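You operate a simulated robot arm through the tools that you are given. There is no shell and no other tool.

The job below is to be done with a simulated robot arm. You get a single attempt, and the scene is never put back.

## Task
Put the black cap on the black collar, the red on the red, and bring the gauge to 10 psi.
Fine: open the air once both caps are on.

Only the result counts: the job must be done as asked and must still hold three seconds after the hand-in. Knocking over, shifting, dropping, spilling or breaking anything else fails it. A push-on lid holds only when it is set on centred and level and pressed home; a screw cap is set on level and turned clockwise until tight.

## Robot
A 7-joint arm with a two-finger parallel gripper, fixed in place. Base frame: the origin is on the floor under the middle of its stand, x ahead of it, y to its left, z up; the work surface is at about z = 0.86. Readings come in m, degrees, newtons and seconds.
With the tool pointing down near the work surface it reaches from about 0.42 to 0.9 m from the base axis. Its first joint turns from -17.0 to 126.0 degrees. Payload 1.57 kg.
The tool frame sits at the grasp point between the pads (the TCP): z along the fingers, y along the line on which they close. The tips reach 0.03 m beyond it. Largest opening 0.08 m; finger width 0.017, thickness 0.012; the body of the gripper, 0.04 by 0.082 m, starts 0.08 m behind the TCP.
Orientation is that of the tool frame in the base frame, as a unit quaternion [w, x, y, z]. With the fingers straight down and closing along the base's y, the tool's x points along the base's -x, its y along +y and its z along -z.

## Interface
- The arm moves only by the tool step_arm. Its argument "plan" is a list of rows, each a list of 3 entries, a list of its own where there are three numbers: the shift along the tool's x, y, z in m, then the turn, a rotation vector about the tool's x, y, z in degrees, then the finger opening in m, from 0 to 0.08. In form: [[[x, y, z], [rx, ry, rz], hand], ...]. A call has 1 to 20 rows; each row is the pose to reach, as a shift and turn from the pose commanded when the call began, along the tool's axes at that moment. Rows are played at 5 a second. More than 0.05 m and 8.6 degrees between two rows, or a gripper value outside its range, and nothing of the call is played. A pose out of reach is approached as far as the arm can. The call stops where the force on the tool passes 40 N (or 10 N more than at its start, if that is more) or the arm is blocked; 0.2 s more then pass. Each finger travels about 0.045 m/s and halts on what it meets, pressing with about 43 N; the grip force reading is that of the motor and also rises with nothing between the fingers. The clock runs only during rows and for 0.2 s after the last one: add rows that repeat a pose to give the fingers time. The reply holds the time, the measured pose of the TCP, the force on the tool along the base axes, the opening and the grip force, in the units named above and with some noise, with the torque about the TCP (base axes, N m) and any sound that the robot's microphone picked up.
- Cameras (640 x 400 px; columns grow to the right, rows downward): "scene" is fixed at [0.0462, -0.5006, 1.609]; the picture's right is [0.25, -0.97, 0.00], its down [-0.68, -0.18, -0.71] and it looks along [0.69, 0.18, -0.70] (base axes); focal length 315 px, centre (320, 200). "wrist" rides on the gripper at [0.072, -0.007, -0.122] in the tool frame; the picture's right is [0.09, 1.00, 0.00], its down [-0.84, 0.08, -0.54] and it looks along [-0.54, 0.05, 0.84] (tool axes); focal length 238 px, centre (320, 200). There is no depth. A picture from a camera that has moved, and an enlarged one, comes with that camera's place and axes in the base frame and with its lens. The place of the scene camera against the robot may be out by one fixed shift of up to 0.025 m in any direction.
- snapshot(camera): a new picture of that camera. No time passes.
- move_column(by): slides the trunk up (or, below 0, down) by that many m; the arm rides with it, the base frame stays. It gives what a move gives, with no picture.
- enlarge(camera, box): a new picture of the part [left, top, right, bottom] of that camera's present view, enlarged. No time passes.
- finish_job(): hands the job in; it is judged then, once.

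Nothing tells you positions but the pictures and the camera data. Unless the task says otherwise, let go and move clear before handing in.

The tools are called after "Emit:" by a JSON object that holds its "fn" and its "kwargs". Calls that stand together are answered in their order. step_arm: Moves the arm, as the interface text tells. Its arguments: {"type":"object","properties":{"plan":{"type":"array","items":{"type":"array"}}},"required":["plan"]} The other tools are called the same way: move_column (by) moves the trunk up or down; snapshot (camera) takes a picture; enlarge (camera, box) takes an enlarged picture of a part of a camera's view; finish_job () hands the job in.

At the start:

```text
time_s: 0.0
tool_pos: [0.7083, -0.0348, 1.1937]
tcp_rot: [0.0, 0.0, 1.0, 0.0]
force: [0.3, 0.2, 0.0]
ft_torque: [-0.01, 0.01, -0.02]
grip_width: 0.0799
grip_force: 0.1
trunk travel left (down, up): [-0.65, 0.14]
```

scene: 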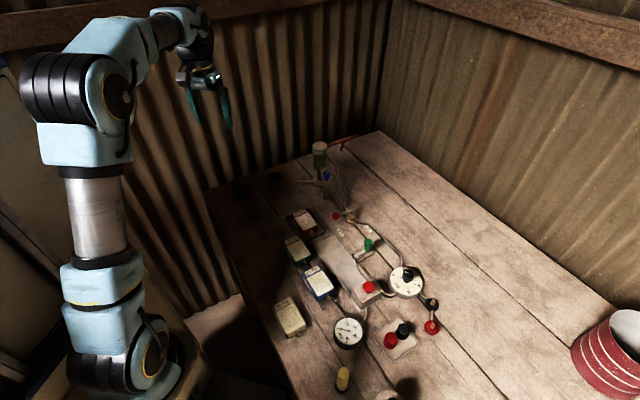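
wrist: 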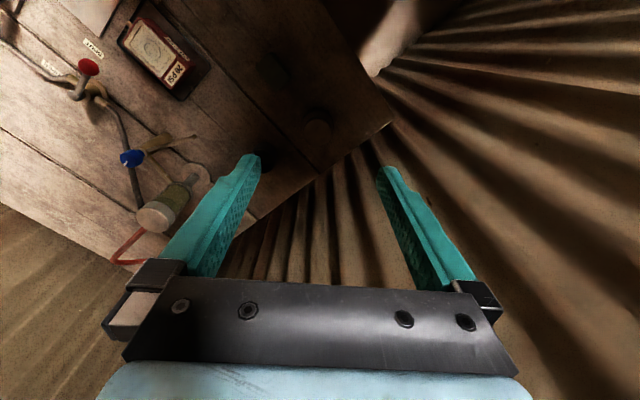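

I see a bench with several boxes, a manifold with gauges, and some red and black caps near the right-hand side. First I will enlarge parts of the scene view to identify the caps, collars, gauge and air valve.

Emit:
{"fn": "enlarge", "kwargs": {"camera": "scene", "box": [320, 250, 480, 350]}}

Emit:
{"fn": "enlarge", "kwargs": {"camera": "scene", "box": [280, 130, 440, 230]}}

Emit:
{"fn": "enlarge", "kwargs": {"camera": "scene", "box": [280, 210, 440, 310]}}

Emit:
{"fn": "enlarge", "kwargs": {"camera": "scene", "box": [300, 300, 460, 400]}}

Emit:
{"fn": "enlarge", "kwargs": {"camera": "scene", "box": [240, 200, 400, 300]}}

```text
4.00 times, centred on (400, 300) of scene
camera zoom: at [0.0462, -0.5006, 1.609], right [0.25, -0.97, 0.0], down [-0.68, -0.18, -0.71], along [0.69, 0.18, -0.7], focal length 1259 px, centre (0, -200)
```

zoom: 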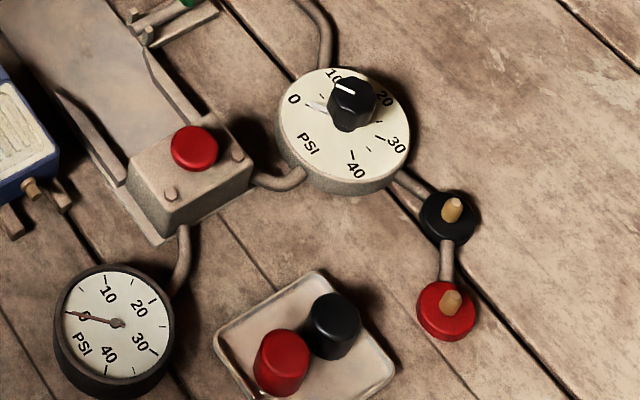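

```text
4.00 times, centred on (360, 180) of scene
camera zoom: at [0.0462, -0.5006, 1.609], right [0.25, -0.97, 0.0], down [-0.68, -0.18, -0.71], along [0.69, 0.18, -0.7], focal length 1259 px, centre (160, 280)
```

zoom: 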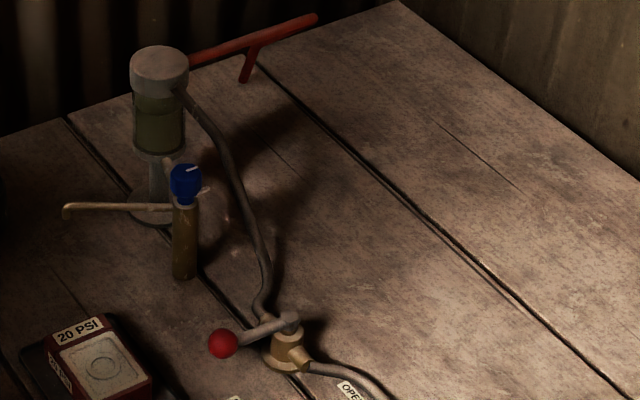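

```text
4.00 times, centred on (360, 260) of scene
camera zoom: at [0.0462, -0.5006, 1.609], right [0.25, -0.97, 0.0], down [-0.68, -0.18, -0.71], along [0.69, 0.18, -0.7], focal length 1259 px, centre (160, -40)
```

zoom: 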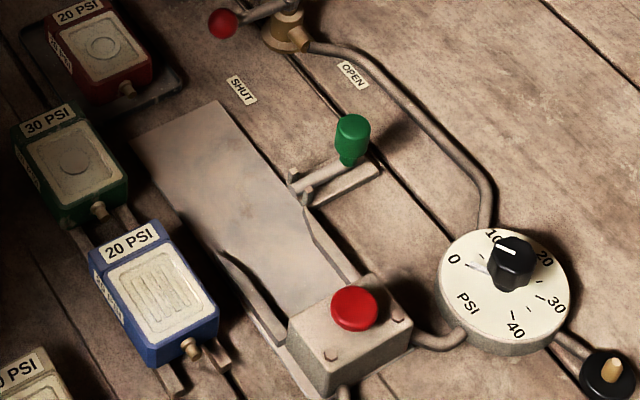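

```text
4.00 times, centred on (380, 350) of scene
camera zoom: at [0.0462, -0.5006, 1.609], right [0.25, -0.97, 0.0], down [-0.68, -0.18, -0.71], along [0.69, 0.18, -0.7], focal length 1259 px, centre (80, -400)
```

zoom: 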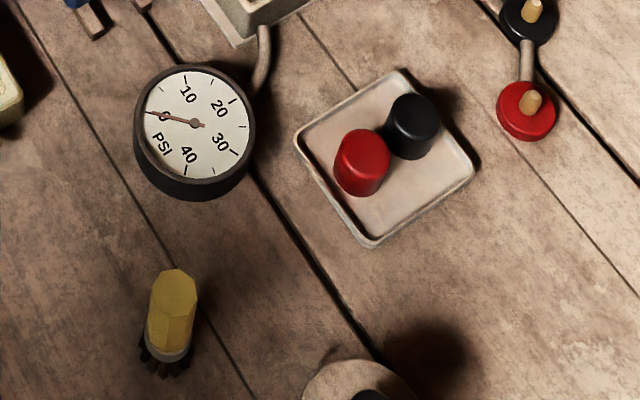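

```text
4.00 times, centred on (320, 250) of scene
camera zoom: at [0.0462, -0.5006, 1.609], right [0.25, -0.97, 0.0], down [-0.68, -0.18, -0.71], along [0.69, 0.18, -0.7], focal length 1259 px, centre (320, 0)
```

zoom: 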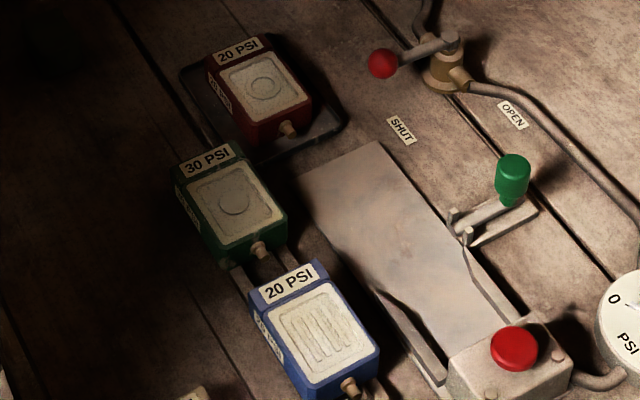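

The bench holds a shut-off lever with SHUT/OPEN labels, a regulator dial, a gauge, a tray with the two caps, two collars with stubs, and several PSI-marked boxes. I will zoom in further to understand how it is piped.

Emit:
{"fn": "enlarge", "kwargs": {"camera": "scene", "box": [320, 200, 384, 240]}}

Emit:
{"fn": "enlarge", "kwargs": {"camera": "scene", "box": [376, 256, 440, 296]}}

Emit:
{"fn": "enlarge", "kwargs": {"camera": "scene", "box": [320, 310, 384, 350]}}

Emit:
{"fn": "enlarge", "kwargs": {"camera": "scene", "box": [260, 290, 324, 330]}}

Emit:
{"fn": "enlarge", "kwargs": {"camera": "scene", "box": [290, 260, 354, 300]}}

Emit:
{"fn": "enlarge", "kwargs": {"camera": "scene", "box": [345, 270, 409, 310]}}

Emit:
{"fn": "enlarge", "kwargs": {"camera": "scene", "box": [384, 300, 448, 340]}}

Emit:
{"fn": "enlarge", "kwargs": {"camera": "scene", "box": [290, 130, 370, 180]}}

Emit:
{"fn": "enlarge", "kwargs": {"camera": "scene", "box": [320, 350, 400, 400]}}

```text
10.00 times, centred on (352, 220) of scene
camera zoom: at [0.0462, -0.5006, 1.609], right [0.25, -0.97, 0.0], down [-0.68, -0.18, -0.71], along [0.69, 0.18, -0.7], focal length 3148 px, centre (0, 0)
```

zoom: 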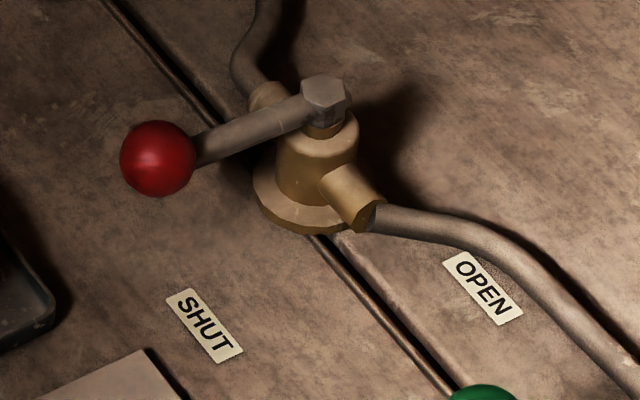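

```text
10.00 times, centred on (408, 276) of scene
camera zoom: at [0.0462, -0.5006, 1.609], right [0.25, -0.97, 0.0], down [-0.68, -0.18, -0.71], along [0.69, 0.18, -0.7], focal length 3148 px, centre (-560, -560)
```

zoom: 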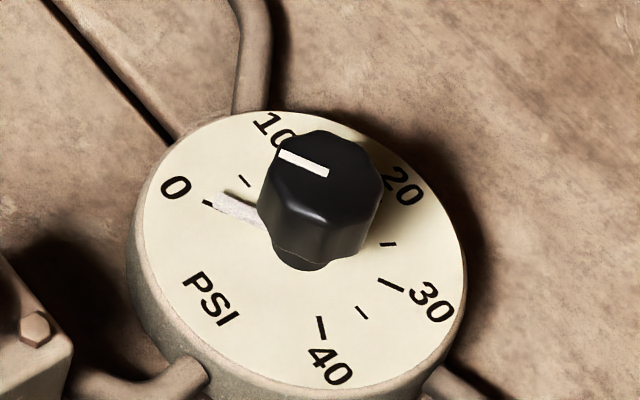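

```text
10.00 times, centred on (352, 330) of scene
camera zoom: at [0.0462, -0.5006, 1.609], right [0.25, -0.97, 0.0], down [-0.68, -0.18, -0.71], along [0.69, 0.18, -0.7], focal length 3148 px, centre (0, -1100)
```

zoom: 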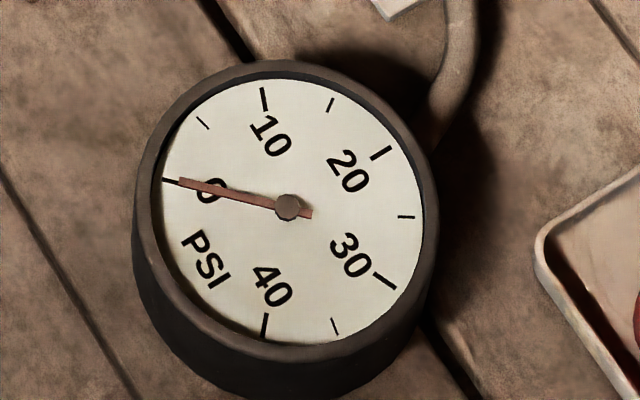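

```text
10.00 times, centred on (292, 310) of scene
camera zoom: at [0.0462, -0.5006, 1.609], right [0.25, -0.97, 0.0], down [-0.68, -0.18, -0.71], along [0.69, 0.18, -0.7], focal length 3148 px, centre (600, -900)
```

zoom: 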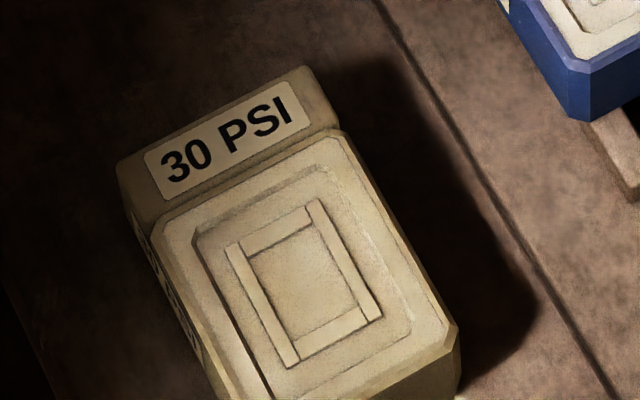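

```text
10.00 times, centred on (322, 280) of scene
camera zoom: at [0.0462, -0.5006, 1.609], right [0.25, -0.97, 0.0], down [-0.68, -0.18, -0.71], along [0.69, 0.18, -0.7], focal length 3148 px, centre (300, -600)
```

zoom: 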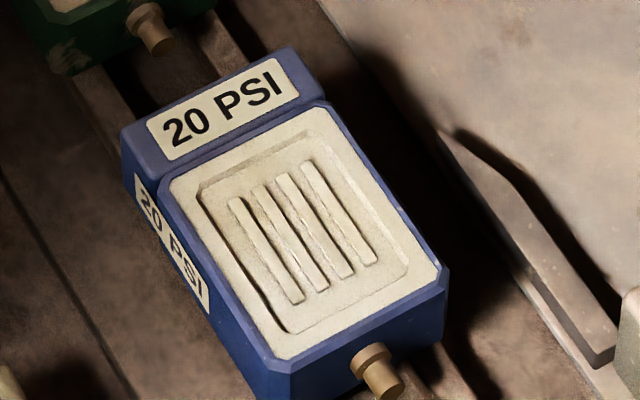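

```text
10.00 times, centred on (377, 290) of scene
camera zoom: at [0.0462, -0.5006, 1.609], right [0.25, -0.97, 0.0], down [-0.68, -0.18, -0.71], along [0.69, 0.18, -0.7], focal length 3148 px, centre (-250, -700)
```

zoom: 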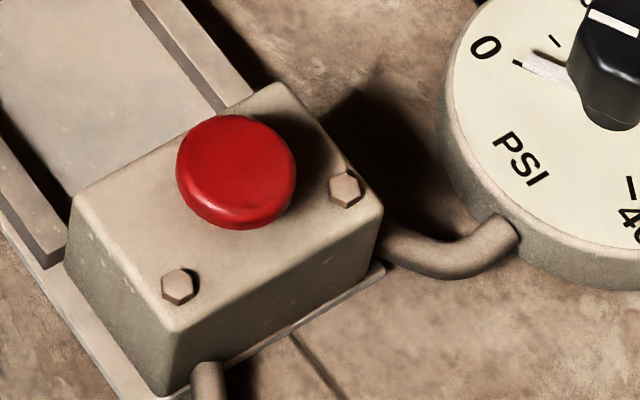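

```text
10.00 times, centred on (416, 320) of scene
camera zoom: at [0.0462, -0.5006, 1.609], right [0.25, -0.97, 0.0], down [-0.68, -0.18, -0.71], along [0.69, 0.18, -0.7], focal length 3148 px, centre (-640, -1000)
```

zoom: 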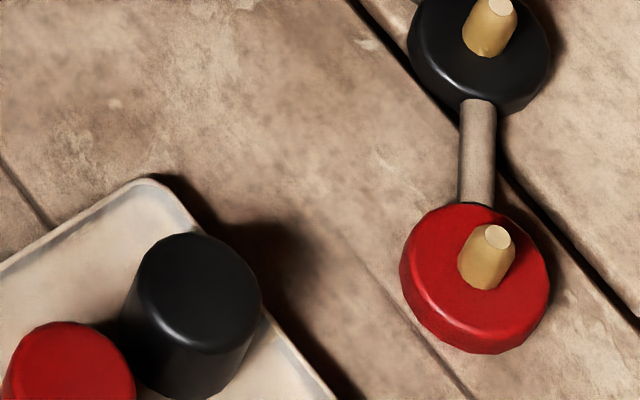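

```text
8.00 times, centred on (330, 155) of scene
camera zoom: at [0.0462, -0.5006, 1.609], right [0.25, -0.97, 0.0], down [-0.68, -0.18, -0.71], along [0.69, 0.18, -0.7], focal length 2519 px, centre (240, 560)
```

zoom: 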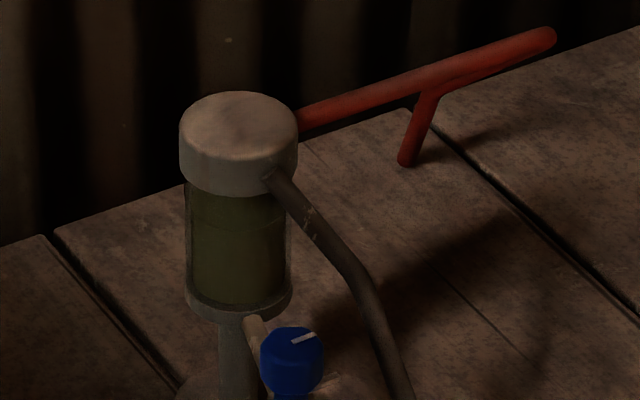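

```text
8.00 times, centred on (360, 375) of scene
camera zoom: at [0.0462, -0.5006, 1.609], right [0.25, -0.97, 0.0], down [-0.68, -0.18, -0.71], along [0.69, 0.18, -0.7], focal length 2519 px, centre (0, -1200)
```

zoom: 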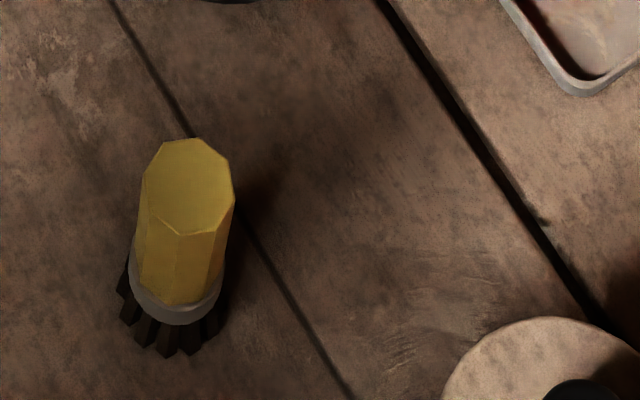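

The air valve lever currently sits on the SHUT side, the regulator pointer is at 0, and the gauge reads 0. The caps stand in a tray near (0.37, -0.60) and the collars near (0.45, -0.68). I will move the arm high over the bench to look with the wrist camera.

Emit:
{"fn": "step_arm", "kwargs": {"plan": [[[0.016, -0.0415, 0.0], [0, 0, 0], 0.08], [[0.032, -0.083, 0.0], [0, 0, 0], 0.08], [[0.048, -0.1245, 0.0], [0, 0, 0], 0.08], [[0.064, -0.166, 0.0], [0, 0, 0], 0.08], [[0.08, -0.2075, 0.0], [0, 0, 0], 0.08], [[0.08, -0.2075, 0.0], [0, 0, 0], 0.08]]}}

```text
time_s: 1.4
tool_pos: [0.6273, -0.2453, 1.1909]
tcp_rot: [0.0, 0.001, 1.0, 0.0]
force: [0.2, 0.0, 0.0]
ft_torque: [-0.05, -0.02, 0.01]
grip_width: 0.08
grip_force: 0.1
trunk travel left (down, up): [-0.65, 0.14]
```

The arm moved freely without tilting. I will look through the wrist camera from here.

Emit:
{"fn": "snapshot", "kwargs": {"camera": "wrist"}}

Emit:
{"fn": "snapshot", "kwargs": {"camera": "scene"}}

```text
taken
camera wrist: at [0.5559, -0.2514, 1.313], right [-0.09, 1.0, 0.0], down [0.84, 0.08, 0.54], along [0.54, 0.05, -0.84], focal length 238 px, centre (320, 200)
```

wrist: 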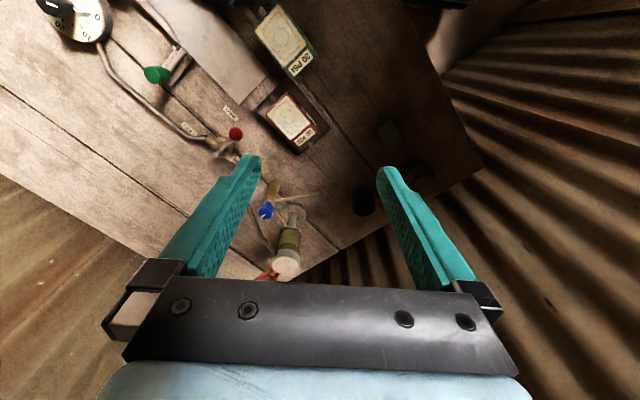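

```text
taken
```

scene: 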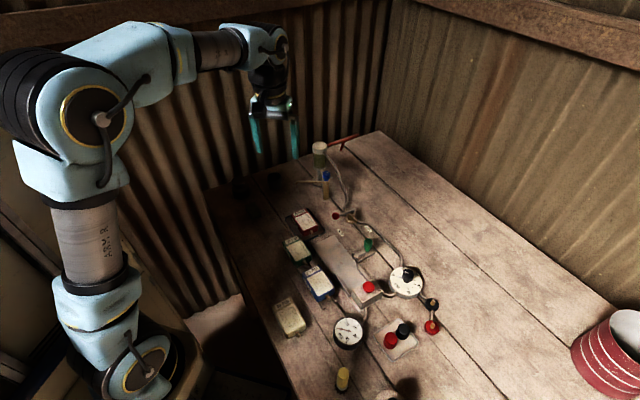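

The wrist camera works and the arm reaches over the bench. I will swing on toward the cap tray while yawing the tool so the camera looks outward over the dial and collars.

Emit:
{"fn": "step_arm", "kwargs": {"plan": [[[0.0228, -0.0308, 0.0], [0, 0, 5], 0.08], [[0.0456, -0.0616, 0.0], [0, 0, 10], 0.08], [[0.0684, -0.0924, 0.0], [0, 0, 15], 0.08], [[0.0912, -0.1232, 0.0], [0, 0, 20], 0.08], [[0.114, -0.154, 0.0], [0, 0, 25], 0.08], [[0.1368, -0.1848, 0.0], [0, 0, 30], 0.08], [[0.1596, -0.2156, 0.0], [0, 0, 35], 0.08], [[0.1824, -0.2464, 0.0], [0, 0, 40], 0.08], [[0.2052, -0.2772, 0.0], [0, 0, 45], 0.08], [[0.228, -0.308, 0.0], [0, 0, 50], 0.08], [[0.228, -0.308, 0.0], [0, 0, 50], 0.08], [[0.228, -0.308, 0.0], [0, 0, 50], 0.08]]}}

Emit:
{"fn": "snapshot", "kwargs": {"camera": "wrist"}}

Emit:
{"fn": "snapshot", "kwargs": {"camera": "scene"}}

```text
time_s: 4.0
tool_pos: [0.3999, -0.5502, 1.1928]
tcp_rot: [0.0, 0.422, 0.907, 0.0]
force: [0.0, 0.3, 1.0]
ft_torque: [-0.01, -0.01, 0.03]
grip_width: 0.08
grip_force: 0.0
trunk travel left (down, up): [-0.65, 0.14]
```

```text
taken
camera wrist: at [0.3493, -0.4994, 1.3143], right [0.7, 0.71, 0.0], down [0.6, -0.59, 0.54], along [0.39, -0.38, -0.84], focal length 238 px, centre (320, 200)
```

wrist: 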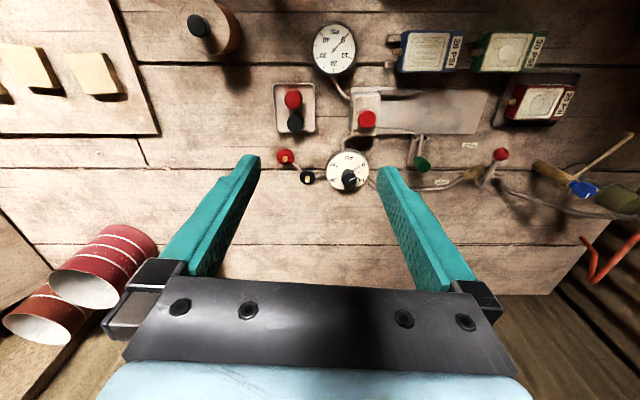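

```text
taken
```

scene: 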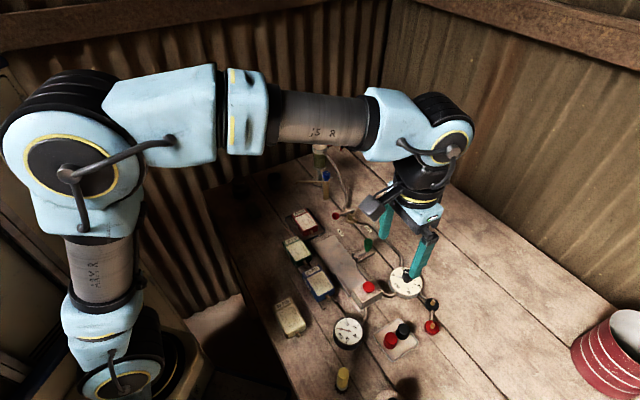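

From here the wrist camera sees the tray with both caps, the two collars, the dial, the gauge and the bay. I will enlarge those parts for accurate positions.

Emit:
{"fn": "enlarge", "kwargs": {"camera": "wrist", "box": [256, 70, 352, 130]}}

Emit:
{"fn": "enlarge", "kwargs": {"camera": "wrist", "box": [272, 135, 384, 205]}}

Emit:
{"fn": "enlarge", "kwargs": {"camera": "wrist", "box": [400, 120, 528, 200]}}

Emit:
{"fn": "enlarge", "kwargs": {"camera": "wrist", "box": [336, 80, 464, 160]}}

```text
6.67 times, centred on (304, 100) of wrist
camera zoom: at [0.3493, -0.4994, 1.3143], right [0.7, 0.71, 0.0], down [0.6, -0.59, 0.54], along [0.39, -0.38, -0.84], focal length 1589 px, centre (427, 867)
```

zoom: 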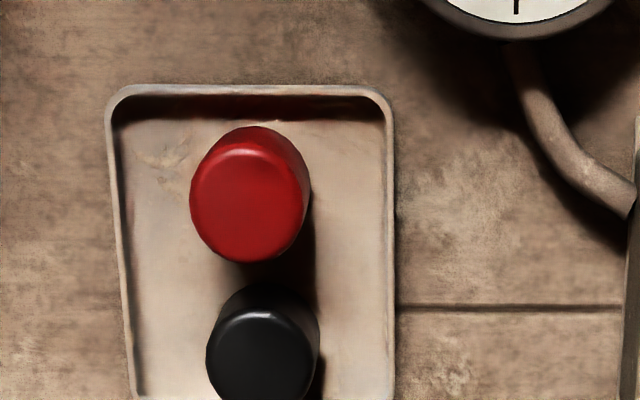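

```text
5.71 times, centred on (328, 170) of wrist
camera zoom: at [0.3493, -0.4994, 1.3143], right [0.7, 0.71, 0.0], down [0.6, -0.59, 0.54], along [0.39, -0.38, -0.84], focal length 1362 px, centre (274, 371)
```

zoom: 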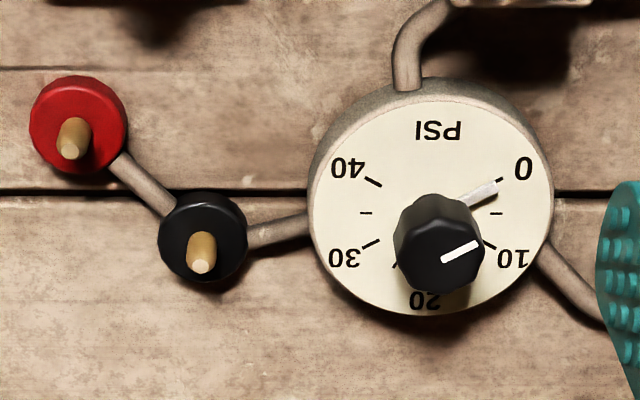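

```text
5.00 times, centred on (464, 160) of wrist
camera zoom: at [0.3493, -0.4994, 1.3143], right [0.7, 0.71, 0.0], down [0.6, -0.59, 0.54], along [0.39, -0.38, -0.84], focal length 1192 px, centre (-400, 400)
```

zoom: 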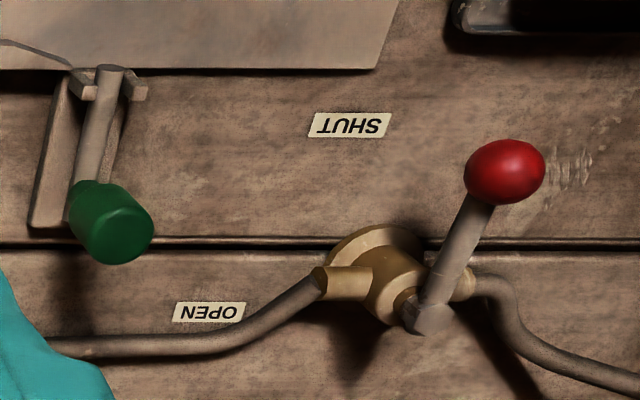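

```text
5.00 times, centred on (400, 120) of wrist
camera zoom: at [0.3493, -0.4994, 1.3143], right [0.7, 0.71, 0.0], down [0.6, -0.59, 0.54], along [0.39, -0.38, -0.84], focal length 1192 px, centre (-80, 600)
```

zoom: 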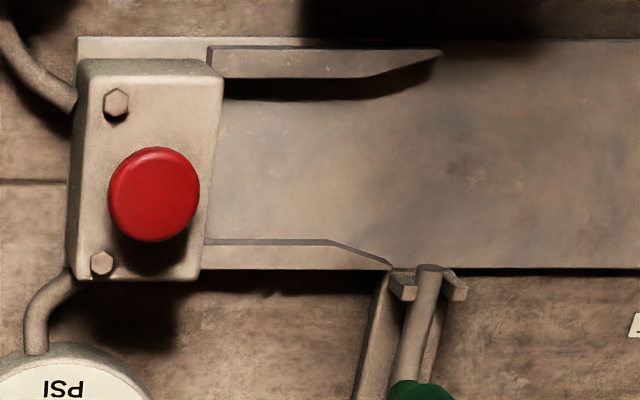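

The caps are about 29 mm wide, the black at roughly (0.398, -0.608) and the red at (0.372, -0.584). The black collar is near (0.491, -0.677) and the red collar near (0.432, -0.676). I will descend over the tray for a closer look.

Emit:
{"fn": "step_arm", "kwargs": {"plan": [[[-0.0057, -0.0087, 0.035], [0, 0, -1.2], 0.06], [[-0.0115, -0.0175, 0.07], [0, 0, -2.4], 0.06], [[-0.0172, -0.0262, 0.105], [0, 0, -3.6], 0.06], [[-0.023, -0.035, 0.14], [0, 0, -4.8], 0.06], [[-0.0287, -0.0437, 0.174], [0, 0, -6], 0.06], [[-0.0287, -0.0437, 0.174], [0, 0, -6], 0.06], [[-0.0287, -0.0437, 0.174], [0, 0, -6], 0.06]]}}

Emit:
{"fn": "snapshot", "kwargs": {"camera": "wrist"}}

```text
time_s: 5.6
tool_pos: [0.3872, -0.6015, 1.0153]
tcp_rot: [0.0, 0.375, 0.927, -0.001]
force: [-0.2, 0.6, 0.2]
ft_torque: [0.0, -0.01, -0.03]
grip_width: 0.0602
grip_force: 0.0
trunk travel left (down, up): [-0.65, 0.14]
```

```text
taken
camera wrist: at [0.3307, -0.5565, 1.1376], right [0.63, 0.78, 0.0], down [0.66, -0.53, 0.54], along [0.42, -0.34, -0.84], focal length 238 px, centre (320, 200)
```

wrist: 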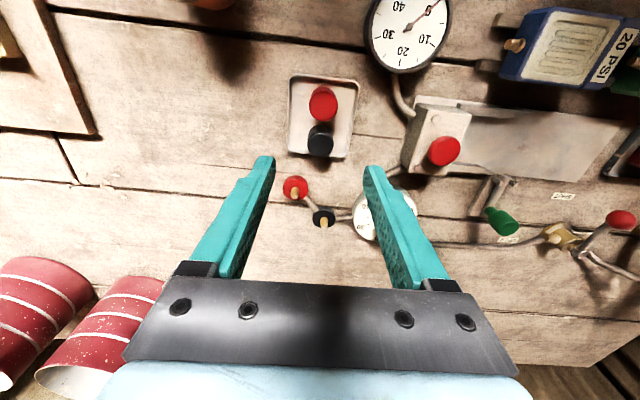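

Measured pose differs from the commanded one by a few mm, so I will go by measured poses. I am zooming in on the tray and collars from here.

Emit:
{"fn": "enlarge", "kwargs": {"camera": "wrist", "box": [272, 65, 384, 165]}}

Emit:
{"fn": "enlarge", "kwargs": {"camera": "wrist", "box": [272, 165, 368, 235]}}

```text
4.00 times, centred on (328, 115) of wrist
camera zoom: at [0.3307, -0.5565, 1.1376], right [0.63, 0.78, 0.0], down [0.66, -0.53, 0.54], along [0.42, -0.34, -0.84], focal length 953 px, centre (288, 540)
```

zoom: 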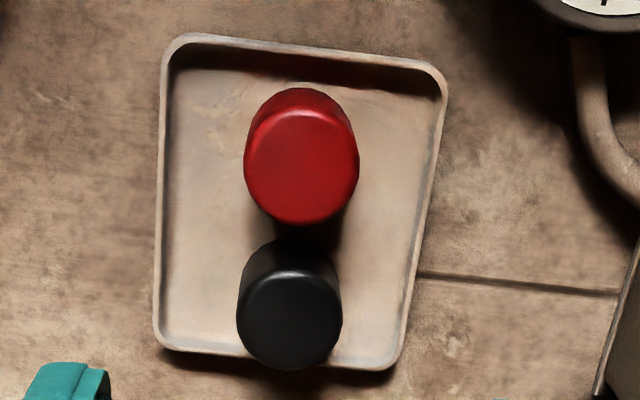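

```text
5.71 times, centred on (320, 200) of wrist
camera zoom: at [0.3307, -0.5565, 1.1376], right [0.63, 0.78, 0.0], down [0.66, -0.53, 0.54], along [0.42, -0.34, -0.84], focal length 1362 px, centre (320, 200)
```

zoom: 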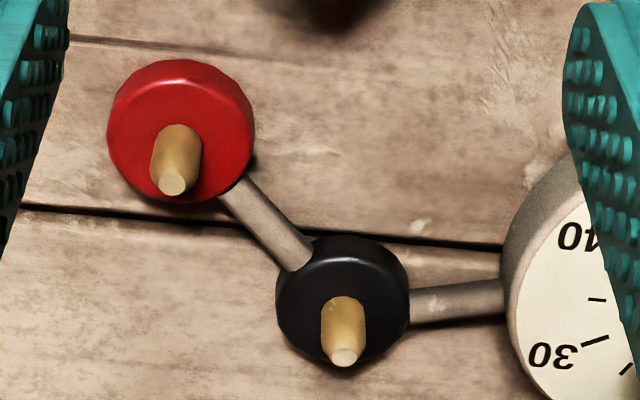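

Both caps have their tops at about z = 0.886, and the nozzle tips sit near (0.496, -0.683) for black and (0.4335, -0.680) for red. I will now hover over the black cap to check the alignment before gripping.

Emit:
{"fn": "step_arm", "kwargs": {"plan": [[[-0.0085, 0.0008, 0.03], [0, 0, 0], 0.045], [[-0.0169, 0.0017, 0.06], [0, 0, 0], 0.045], [[-0.0169, 0.0017, 0.06], [0, 0, 0], 0.045], [[-0.0169, 0.0017, 0.06], [0, 0, 0], 0.045], [[-0.0169, 0.0017, 0.06], [0, 0, 0], 0.045]]}}

Emit:
{"fn": "snapshot", "kwargs": {"camera": "wrist"}}

Emit:
{"fn": "enlarge", "kwargs": {"camera": "wrist", "box": [256, 90, 384, 210]}}

```text
time_s: 6.8
tool_pos: [0.3981, -0.6115, 0.9548]
tcp_rot: [0.0, 0.375, 0.927, 0.0]
force: [-0.7, 0.5, 0.0]
ft_torque: [-0.02, -0.01, 0.01]
grip_width: 0.0451
grip_force: 0.0
trunk travel left (down, up): [-0.65, 0.14]
```

```text
taken
camera wrist: at [0.3422, -0.5658, 1.0757], right [0.63, 0.78, 0.0], down [0.66, -0.53, 0.54], along [0.42, -0.34, -0.84], focal length 238 px, centre (320, 200)
```

wrist: 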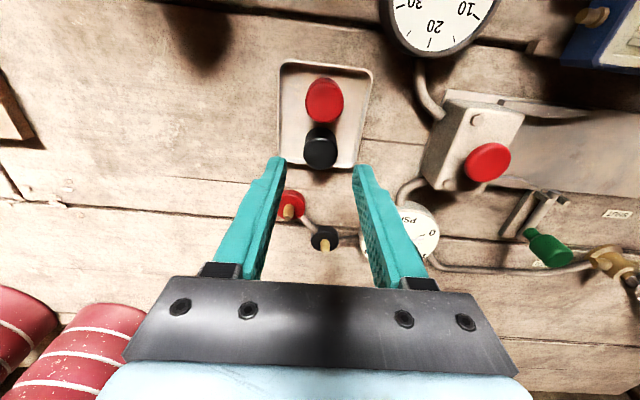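

```text
3.33 times, centred on (320, 150) of wrist
camera zoom: at [0.3422, -0.5658, 1.0757], right [0.63, 0.78, 0.0], down [0.66, -0.53, 0.54], along [0.42, -0.34, -0.84], focal length 794 px, centre (320, 367)
```

zoom: 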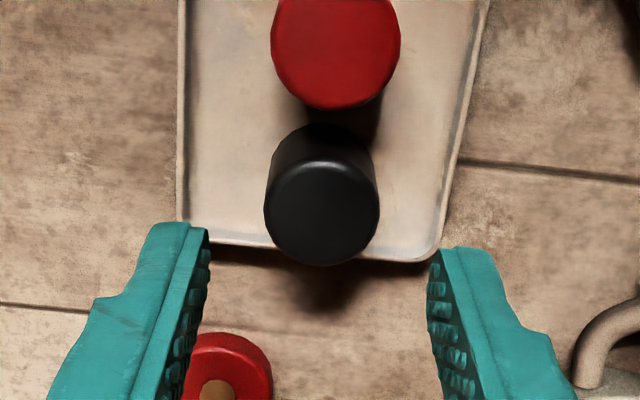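

The black cap centre comes out at (0.4015, -0.613), nearly centred between the fingers. I will shift slightly, descend so the tips hold the upper part of the cap, then close.

Emit:
{"fn": "step_arm", "kwargs": {"plan": [[[-0.0035, 0.0002, 0.0], [0, 0, 0], 0.04], [[-0.0035, 0.0002, 0.016], [0, 0, 0], 0.04], [[-0.0035, 0.0002, 0.032], [0, 0, 0], 0.04], [[-0.0035, 0.0002, 0.042], [0, 0, 0], 0.04], [[-0.0035, 0.0002, 0.047], [0, 0, 0], 0.04], [[-0.0035, 0.0002, 0.047], [0, 0, 0], 0.04]]}}

Emit:
{"fn": "snapshot", "kwargs": {"camera": "wrist"}}

Emit:
{"fn": "enlarge", "kwargs": {"camera": "wrist", "box": [240, 90, 400, 230]}}

Emit:
{"fn": "enlarge", "kwargs": {"camera": "scene", "box": [350, 290, 446, 350]}}

```text
time_s: 8.2
tool_pos: [0.4031, -0.6154, 0.9126]
tcp_rot: [0.0, 0.375, 0.927, 0.0]
force: [0.8, 0.6, -0.6]
ft_torque: [-0.01, 0.0, 0.0]
grip_width: 0.0398
grip_force: 0.1
trunk travel left (down, up): [-0.65, 0.14]
```

```text
taken
camera wrist: at [0.3469, -0.5688, 1.0331], right [0.63, 0.78, 0.0], down [0.66, -0.53, 0.54], along [0.42, -0.34, -0.84], focal length 238 px, centre (320, 200)
```

wrist: 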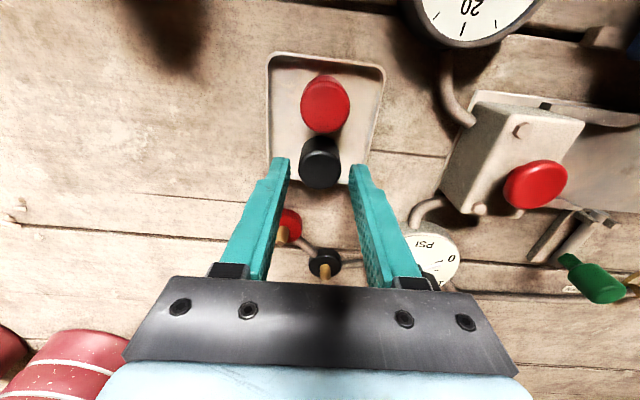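

```text
2.86 times, centred on (320, 160) of wrist
camera zoom: at [0.3469, -0.5688, 1.0331], right [0.63, 0.78, 0.0], down [0.66, -0.53, 0.54], along [0.42, -0.34, -0.84], focal length 681 px, centre (320, 314)
```

zoom: 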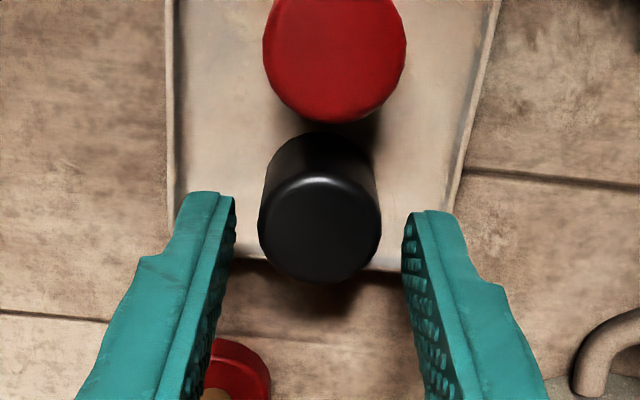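

```text
6.67 times, centred on (398, 320) of scene
camera zoom: at [0.0462, -0.5006, 1.609], right [0.25, -0.97, 0.0], down [-0.68, -0.18, -0.71], along [0.69, 0.18, -0.7], focal length 2099 px, centre (-200, -600)
```

zoom: 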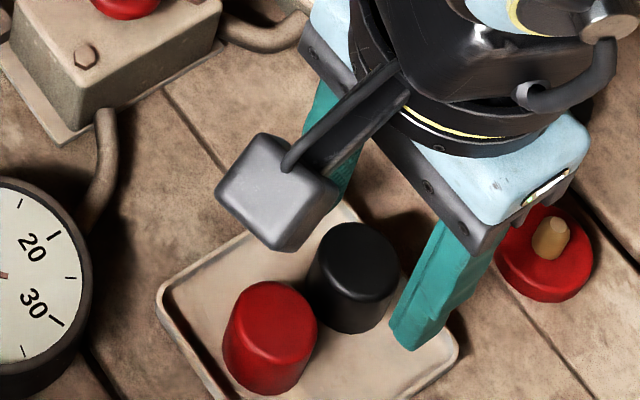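

The cap is centred between the fingers and the tips are just at cap-top height. I will lower 8 mm more and close on it.

Emit:
{"fn": "step_arm", "kwargs": {"plan": [[[0.001, -0.0003, 0.004], [0, 0, 0], 0.04], [[0.001, -0.0003, 0.008], [0, 0, 0], 0.04], [[0.001, -0.0003, 0.008], [0, 0, 0], 0.04], [[0.001, -0.0003, 0.008], [0, 0, 0], 0.03], [[0.001, -0.0003, 0.008], [0, 0, 0], 0.02], [[0.001, -0.0003, 0.008], [0, 0, 0], 0.01], [[0.001, -0.0003, 0.008], [0, 0, 0], 0.0], [[0.001, -0.0003, 0.008], [0, 0, 0], 0.0]]}}

Emit:
{"fn": "enlarge", "kwargs": {"camera": "wrist", "box": [240, 90, 400, 230]}}

Emit:
{"fn": "enlarge", "kwargs": {"camera": "scene", "box": [350, 290, 446, 350]}}

```text
time_s: 10.0
tool_pos: [0.4009, -0.6146, 0.9039]
tcp_rot: [0.0, 0.374, 0.928, 0.0]
force: [0.2, -0.2, 0.7]
ft_torque: [0.03, -0.01, 0.0]
grip_width: 0.0274
grip_force: 37.7
trunk travel left (down, up): [-0.65, 0.14]
```

```text
2.86 times, centred on (320, 160) of wrist
camera zoom: at [0.3455, -0.5679, 1.0258], right [0.63, 0.78, 0.0], down [0.66, -0.53, 0.54], along [0.42, -0.34, -0.84], focal length 681 px, centre (320, 314)
```

zoom: 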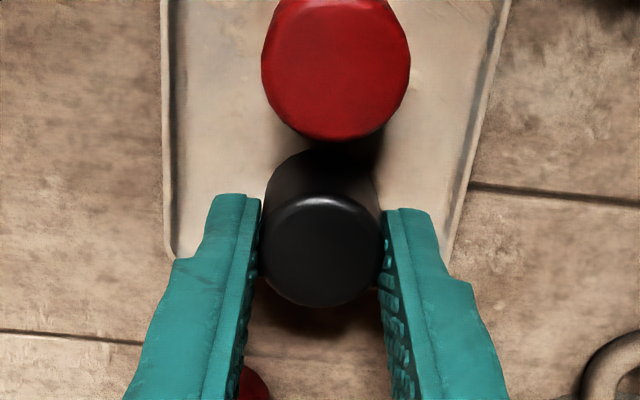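

```text
6.67 times, centred on (398, 320) of scene
camera zoom: at [0.0462, -0.5006, 1.609], right [0.25, -0.97, 0.0], down [-0.68, -0.18, -0.71], along [0.69, 0.18, -0.7], focal length 2099 px, centre (-200, -600)
```

zoom: 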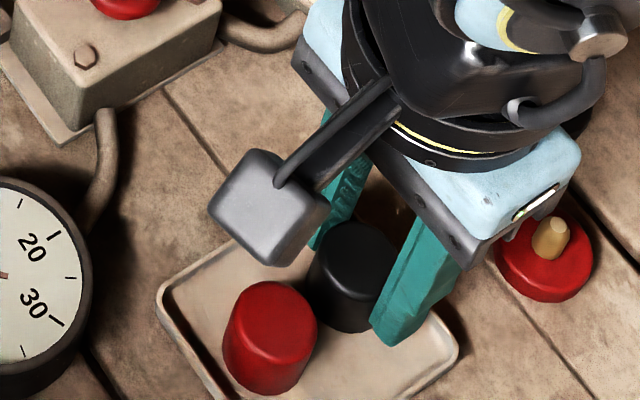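

The black cap is gripped (27.4 mm opening, 38 N). I will lift it straight up and check that it hangs level.

Emit:
{"fn": "step_arm", "kwargs": {"plan": [[[0, 0, -0.01], [0, 0, 0], 0.0], [[0, 0, -0.025], [0, 0, 0], 0.0], [[0, 0, -0.045], [0, 0, 0], 0.0], [[0, 0, -0.06], [0, 0, 0], 0.0], [[0, 0, -0.06], [0, 0, 0], 0.0], [[0, 0, -0.06], [0, 0, 0], 0.0]]}}

Emit:
{"fn": "snapshot", "kwargs": {"camera": "wrist"}}

Emit:
{"fn": "enlarge", "kwargs": {"camera": "scene", "box": [350, 280, 446, 340]}}

```text
time_s: 11.4
tool_pos: [0.402, -0.6121, 0.9648]
tcp_rot: [-0.001, 0.375, 0.927, 0.0]
force: [0.4, 0.4, 0.0]
ft_torque: [0.03, 0.02, -0.05]
grip_width: 0.0272
grip_force: 38.2
trunk travel left (down, up): [-0.65, 0.14]
```

```text
taken
camera wrist: at [0.3452, -0.5668, 1.0866], right [0.63, 0.78, 0.0], down [0.66, -0.53, 0.54], along [0.42, -0.34, -0.84], focal length 238 px, centre (320, 200)
```

wrist: 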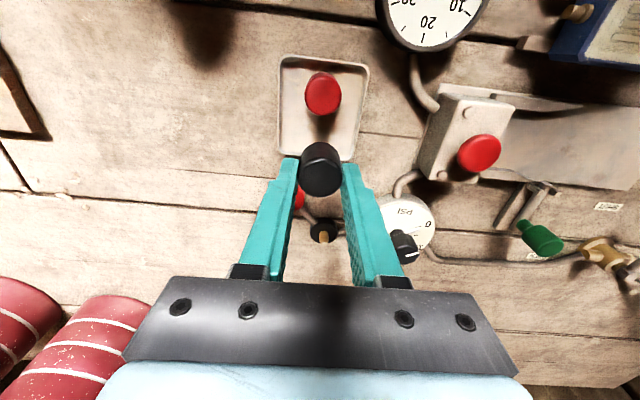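

```text
6.67 times, centred on (398, 310) of scene
camera zoom: at [0.0462, -0.5006, 1.609], right [0.25, -0.97, 0.0], down [-0.68, -0.18, -0.71], along [0.69, 0.18, -0.7], focal length 2099 px, centre (-200, -533)
```

zoom: 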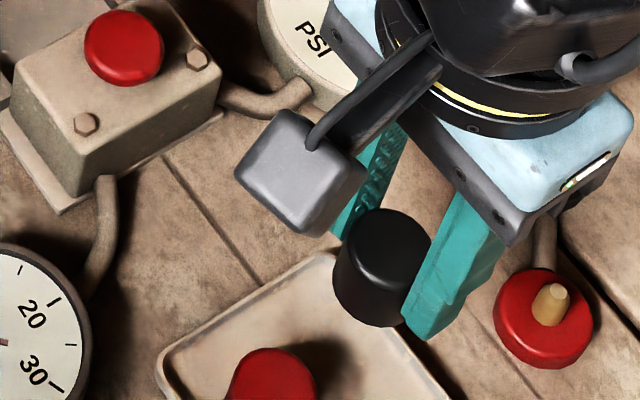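

The cap is held level. I will carry it, a bit higher, to above the black collar and check the nozzle alignment from there.

Emit:
{"fn": "step_arm", "kwargs": {"plan": [[[-0.0293, 0.0037, -0.01], [0, 0, 0], 0.0], [[-0.0586, 0.0073, -0.02], [0, 0, 0], 0.0], [[-0.0879, 0.011, -0.03], [0, 0, 0], 0.0], [[-0.1172, 0.0147, -0.035], [0, 0, 0], 0.0], [[-0.1172, 0.0147, -0.035], [0, 0, 0], 0.0], [[-0.1172, 0.0147, -0.035], [0, 0, 0], 0.0], [[-0.1172, 0.0147, -0.035], [0, 0, 0], 0.0]]}}

Emit:
{"fn": "snapshot", "kwargs": {"camera": "wrist"}}

Emit:
{"fn": "enlarge", "kwargs": {"camera": "wrist", "box": [240, 70, 400, 210]}}

Emit:
{"fn": "enlarge", "kwargs": {"camera": "scene", "box": [384, 280, 480, 340]}}

```text
time_s: 13.0
tool_pos: [0.4967, -0.6845, 1.0013]
tcp_rot: [0.0, 0.375, 0.927, 0.0]
force: [-0.4, 0.1, 0.1]
ft_torque: [0.02, -0.01, 0.02]
grip_width: 0.0276
grip_force: 38.0
trunk travel left (down, up): [-0.65, 0.14]
```

```text
taken
camera wrist: at [0.4399, -0.6398, 1.1227], right [0.63, 0.78, 0.0], down [0.66, -0.53, 0.54], along [0.42, -0.34, -0.84], focal length 238 px, centre (320, 200)
```

wrist: 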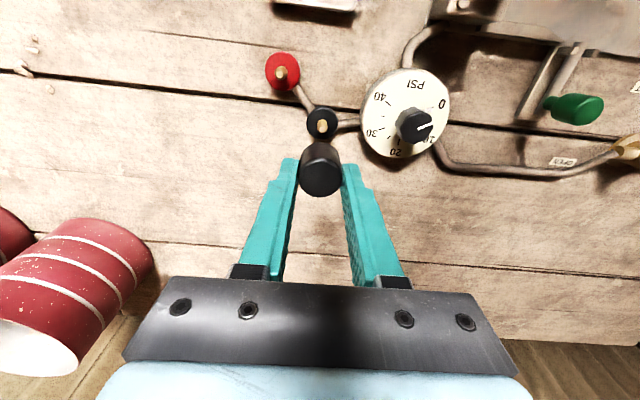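

```text
2.86 times, centred on (320, 140) of wrist
camera zoom: at [0.4399, -0.6398, 1.1227], right [0.63, 0.78, 0.0], down [0.66, -0.53, 0.54], along [0.42, -0.34, -0.84], focal length 681 px, centre (320, 371)
```

zoom: 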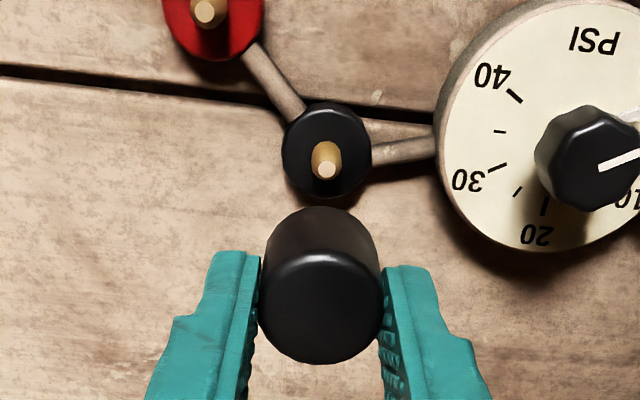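

```text
6.67 times, centred on (432, 310) of scene
camera zoom: at [0.0462, -0.5006, 1.609], right [0.25, -0.97, 0.0], down [-0.68, -0.18, -0.71], along [0.69, 0.18, -0.7], focal length 2099 px, centre (-427, -533)
```

zoom: 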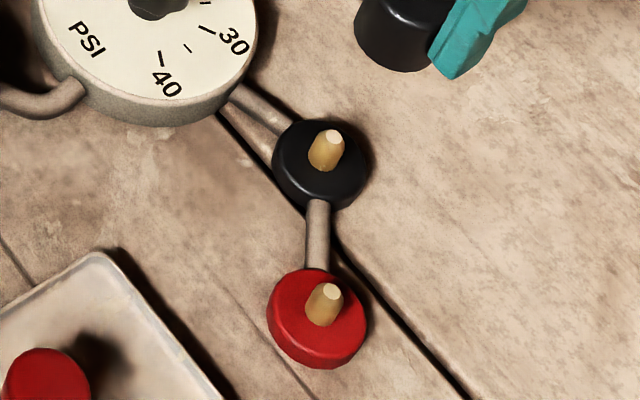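

The nozzle comes out at (0.4945, -0.6812, top 0.887) from several views, so I need a shift of about 4 mm. I will correct and descend to just above the nozzle, then look again.

Emit:
{"fn": "step_arm", "kwargs": {"plan": [[[0.0042, 0.0012, 0.0], [0, 0, 0], 0.0], [[0.0042, 0.0012, 0.02], [0, 0, 0], 0.0], [[0.0042, 0.0012, 0.04], [0, 0, 0], 0.0], [[0.0042, 0.0012, 0.054], [0, 0, 0], 0.0], [[0.0042, 0.0012, 0.054], [0, 0, 0], 0.0], [[0.0042, 0.0012, 0.054], [0, 0, 0], 0.0], [[0.0042, 0.0012, 0.054], [0, 0, 0], 0.0]]}}

Emit:
{"fn": "enlarge", "kwargs": {"camera": "wrist", "box": [240, 90, 400, 230]}}

Emit:
{"fn": "enlarge", "kwargs": {"camera": "scene", "box": [400, 280, 464, 320]}}

```text
time_s: 14.6
tool_pos: [0.4948, -0.6807, 0.9463]
tcp_rot: [0.0, 0.375, 0.927, 0.0]
force: [0.4, -0.1, -0.2]
ft_torque: [0.02, -0.02, -0.03]
grip_width: 0.0274
grip_force: 38.2
trunk travel left (down, up): [-0.65, 0.14]
```

```text
2.86 times, centred on (320, 160) of wrist
camera zoom: at [0.4382, -0.6356, 1.0684], right [0.63, 0.78, 0.0], down [0.66, -0.53, 0.54], along [0.42, -0.34, -0.84], focal length 681 px, centre (320, 314)
```

zoom: 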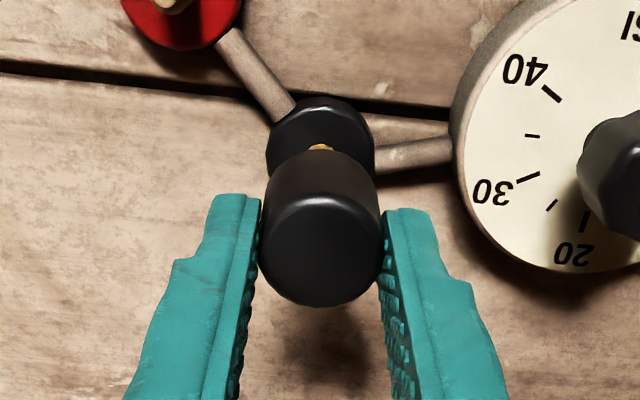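

```text
10.00 times, centred on (432, 300) of scene
camera zoom: at [0.0462, -0.5006, 1.609], right [0.25, -0.97, 0.0], down [-0.68, -0.18, -0.71], along [0.69, 0.18, -0.7], focal length 3148 px, centre (-800, -800)
```

zoom: 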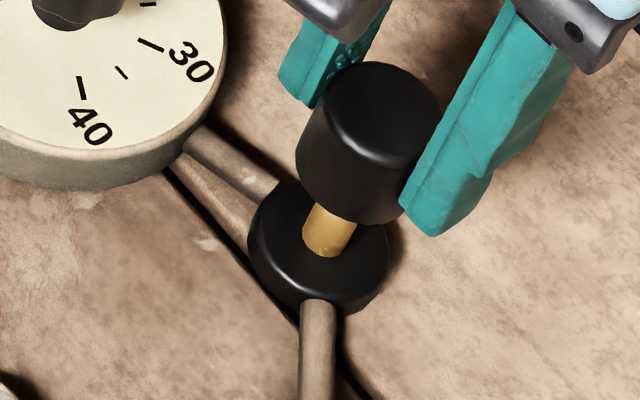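

The cap sits directly over the nozzle in both views. I will descend slowly in small steps and watch the force.

Emit:
{"fn": "step_arm", "kwargs": {"plan": [[[-0.0003, -0.0004, 0.004], [0, 0, 0], 0.0], [[-0.0003, -0.0004, 0.008], [0, 0, 0], 0.0], [[-0.0003, -0.0004, 0.012], [0, 0, 0], 0.0], [[-0.0003, -0.0004, 0.015], [0, 0, 0], 0.0], [[-0.0003, -0.0004, 0.018], [0, 0, 0], 0.0], [[-0.0003, -0.0004, 0.021], [0, 0, 0], 0.0], [[-0.0003, -0.0004, 0.024], [0, 0, 0], 0.0]]}}

Emit:
{"fn": "enlarge", "kwargs": {"camera": "scene", "box": [400, 280, 464, 320]}}

Emit:
{"fn": "enlarge", "kwargs": {"camera": "wrist", "box": [240, 90, 400, 230]}}

```text
time_s: 16.2
tool_pos: [0.4922, -0.6807, 0.9205]
tcp_rot: [0.0, 0.374, 0.927, 0.0]
force: [-0.1, 0.2, -0.5]
ft_torque: [-0.03, 0.01, 0.0]
grip_width: 0.0276
grip_force: 38.2
trunk travel left (down, up): [-0.65, 0.14]
```

```text
10.00 times, centred on (432, 300) of scene
camera zoom: at [0.0462, -0.5006, 1.609], right [0.25, -0.97, 0.0], down [-0.68, -0.18, -0.71], along [0.69, 0.18, -0.7], focal length 3148 px, centre (-800, -800)
```

zoom: 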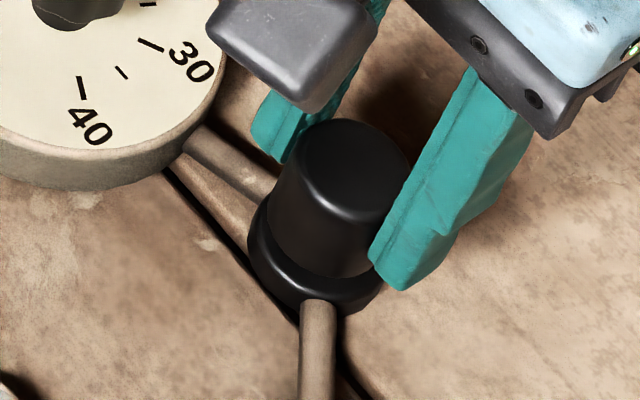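

```text
2.86 times, centred on (320, 160) of wrist
camera zoom: at [0.4369, -0.6347, 1.0429], right [0.63, 0.78, 0.0], down [0.66, -0.53, 0.54], along [0.42, -0.34, -0.84], focal length 681 px, centre (320, 314)
```

zoom: 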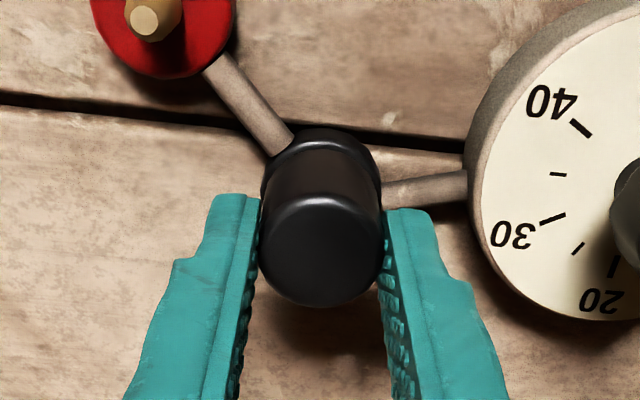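

The cap has slid over the nozzle without contact force. I will trim a 1.5 mm drift and continue down until it seats, then press.

Emit:
{"fn": "step_arm", "kwargs": {"plan": [[[-0.0015, -0.0004, 0.001], [0, 0, 0], 0.0], [[-0.0015, -0.0004, 0.003], [0, 0, 0], 0.0], [[-0.0015, -0.0004, 0.005], [0, 0, 0], 0.0], [[-0.0015, -0.0004, 0.007], [0, 0, 0], 0.0], [[-0.0015, -0.0004, 0.009], [0, 0, 0], 0.0], [[-0.0015, -0.0004, 0.011], [0, 0, 0], 0.0]]}}

Emit:
{"fn": "enlarge", "kwargs": {"camera": "scene", "box": [400, 280, 464, 320]}}

Emit:
{"fn": "enlarge", "kwargs": {"camera": "wrist", "box": [240, 90, 400, 230]}}

```text
time_s: 17.6
tool_pos: [0.4929, -0.6828, 0.911]
tcp_rot: [0.0, 0.375, 0.927, 0.0]
force: [0.6, 0.1, -0.9]
ft_torque: [0.01, 0.01, 0.03]
grip_width: 0.0275
grip_force: 37.8
trunk travel left (down, up): [-0.65, 0.14]
```

```text
10.00 times, centred on (432, 300) of scene
camera zoom: at [0.0462, -0.5006, 1.609], right [0.25, -0.97, 0.0], down [-0.68, -0.18, -0.71], along [0.69, 0.18, -0.7], focal length 3148 px, centre (-800, -800)
```

zoom: 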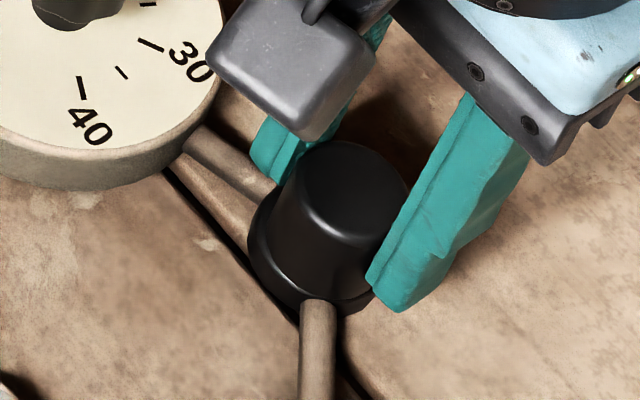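

```text
2.86 times, centred on (320, 160) of wrist
camera zoom: at [0.4372, -0.637, 1.0322], right [0.63, 0.78, 0.0], down [0.66, -0.53, 0.54], along [0.42, -0.34, -0.84], focal length 681 px, centre (320, 314)
```

zoom: 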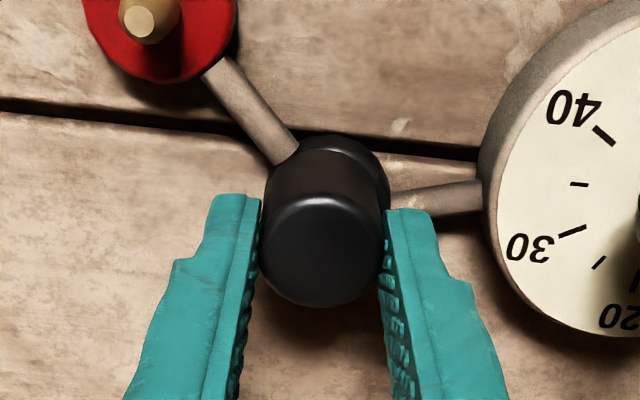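

Still no contact, and the cap looks about 1 mm left of the collar centre. I will trim that and keep pressing down.

Emit:
{"fn": "step_arm", "kwargs": {"plan": [[[0.0, 0.0011, 0.0], [0, 0, 0], 0.0], [[0.0, 0.0011, 0.002], [0, 0, 0], 0.0], [[0.0, 0.0011, 0.004], [0, 0, 0], 0.0], [[0.0, 0.0011, 0.006], [0, 0, 0], 0.0], [[0.0, 0.0011, 0.008], [0, 0, 0], 0.0], [[0.0, 0.0011, 0.01], [0, 0, 0], 0.0]]}}

Emit:
{"fn": "enlarge", "kwargs": {"camera": "scene", "box": [400, 280, 464, 320]}}

Emit:
{"fn": "enlarge", "kwargs": {"camera": "wrist", "box": [240, 90, 400, 230]}}

```text
time_s: 19.0
tool_pos: [0.495, -0.6828, 0.9045]
tcp_rot: [0.004, 0.375, 0.927, -0.002]
force: [6.0, -5.7, 26.9]
ft_torque: [-0.09, -0.17, -0.03]
grip_width: 0.0276
grip_force: 37.9
trunk travel left (down, up): [-0.65, 0.14]
```

```text
10.00 times, centred on (432, 300) of scene
camera zoom: at [0.0462, -0.5006, 1.609], right [0.25, -0.97, 0.0], down [-0.68, -0.18, -0.71], along [0.69, 0.18, -0.7], focal length 3148 px, centre (-800, -800)
```

zoom: 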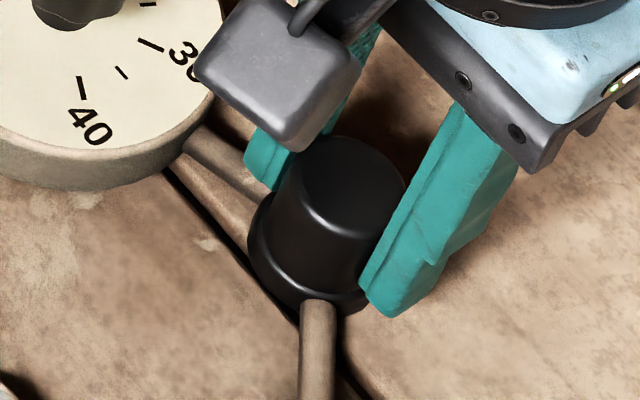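

```text
2.86 times, centred on (320, 160) of wrist
camera zoom: at [0.4387, -0.6362, 1.0248], right [0.63, 0.78, 0.0], down [0.65, -0.52, 0.55], along [0.43, -0.34, -0.84], focal length 681 px, centre (320, 314)
```

zoom: 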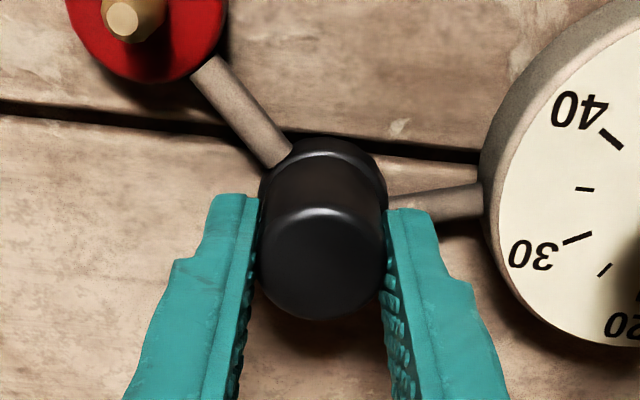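

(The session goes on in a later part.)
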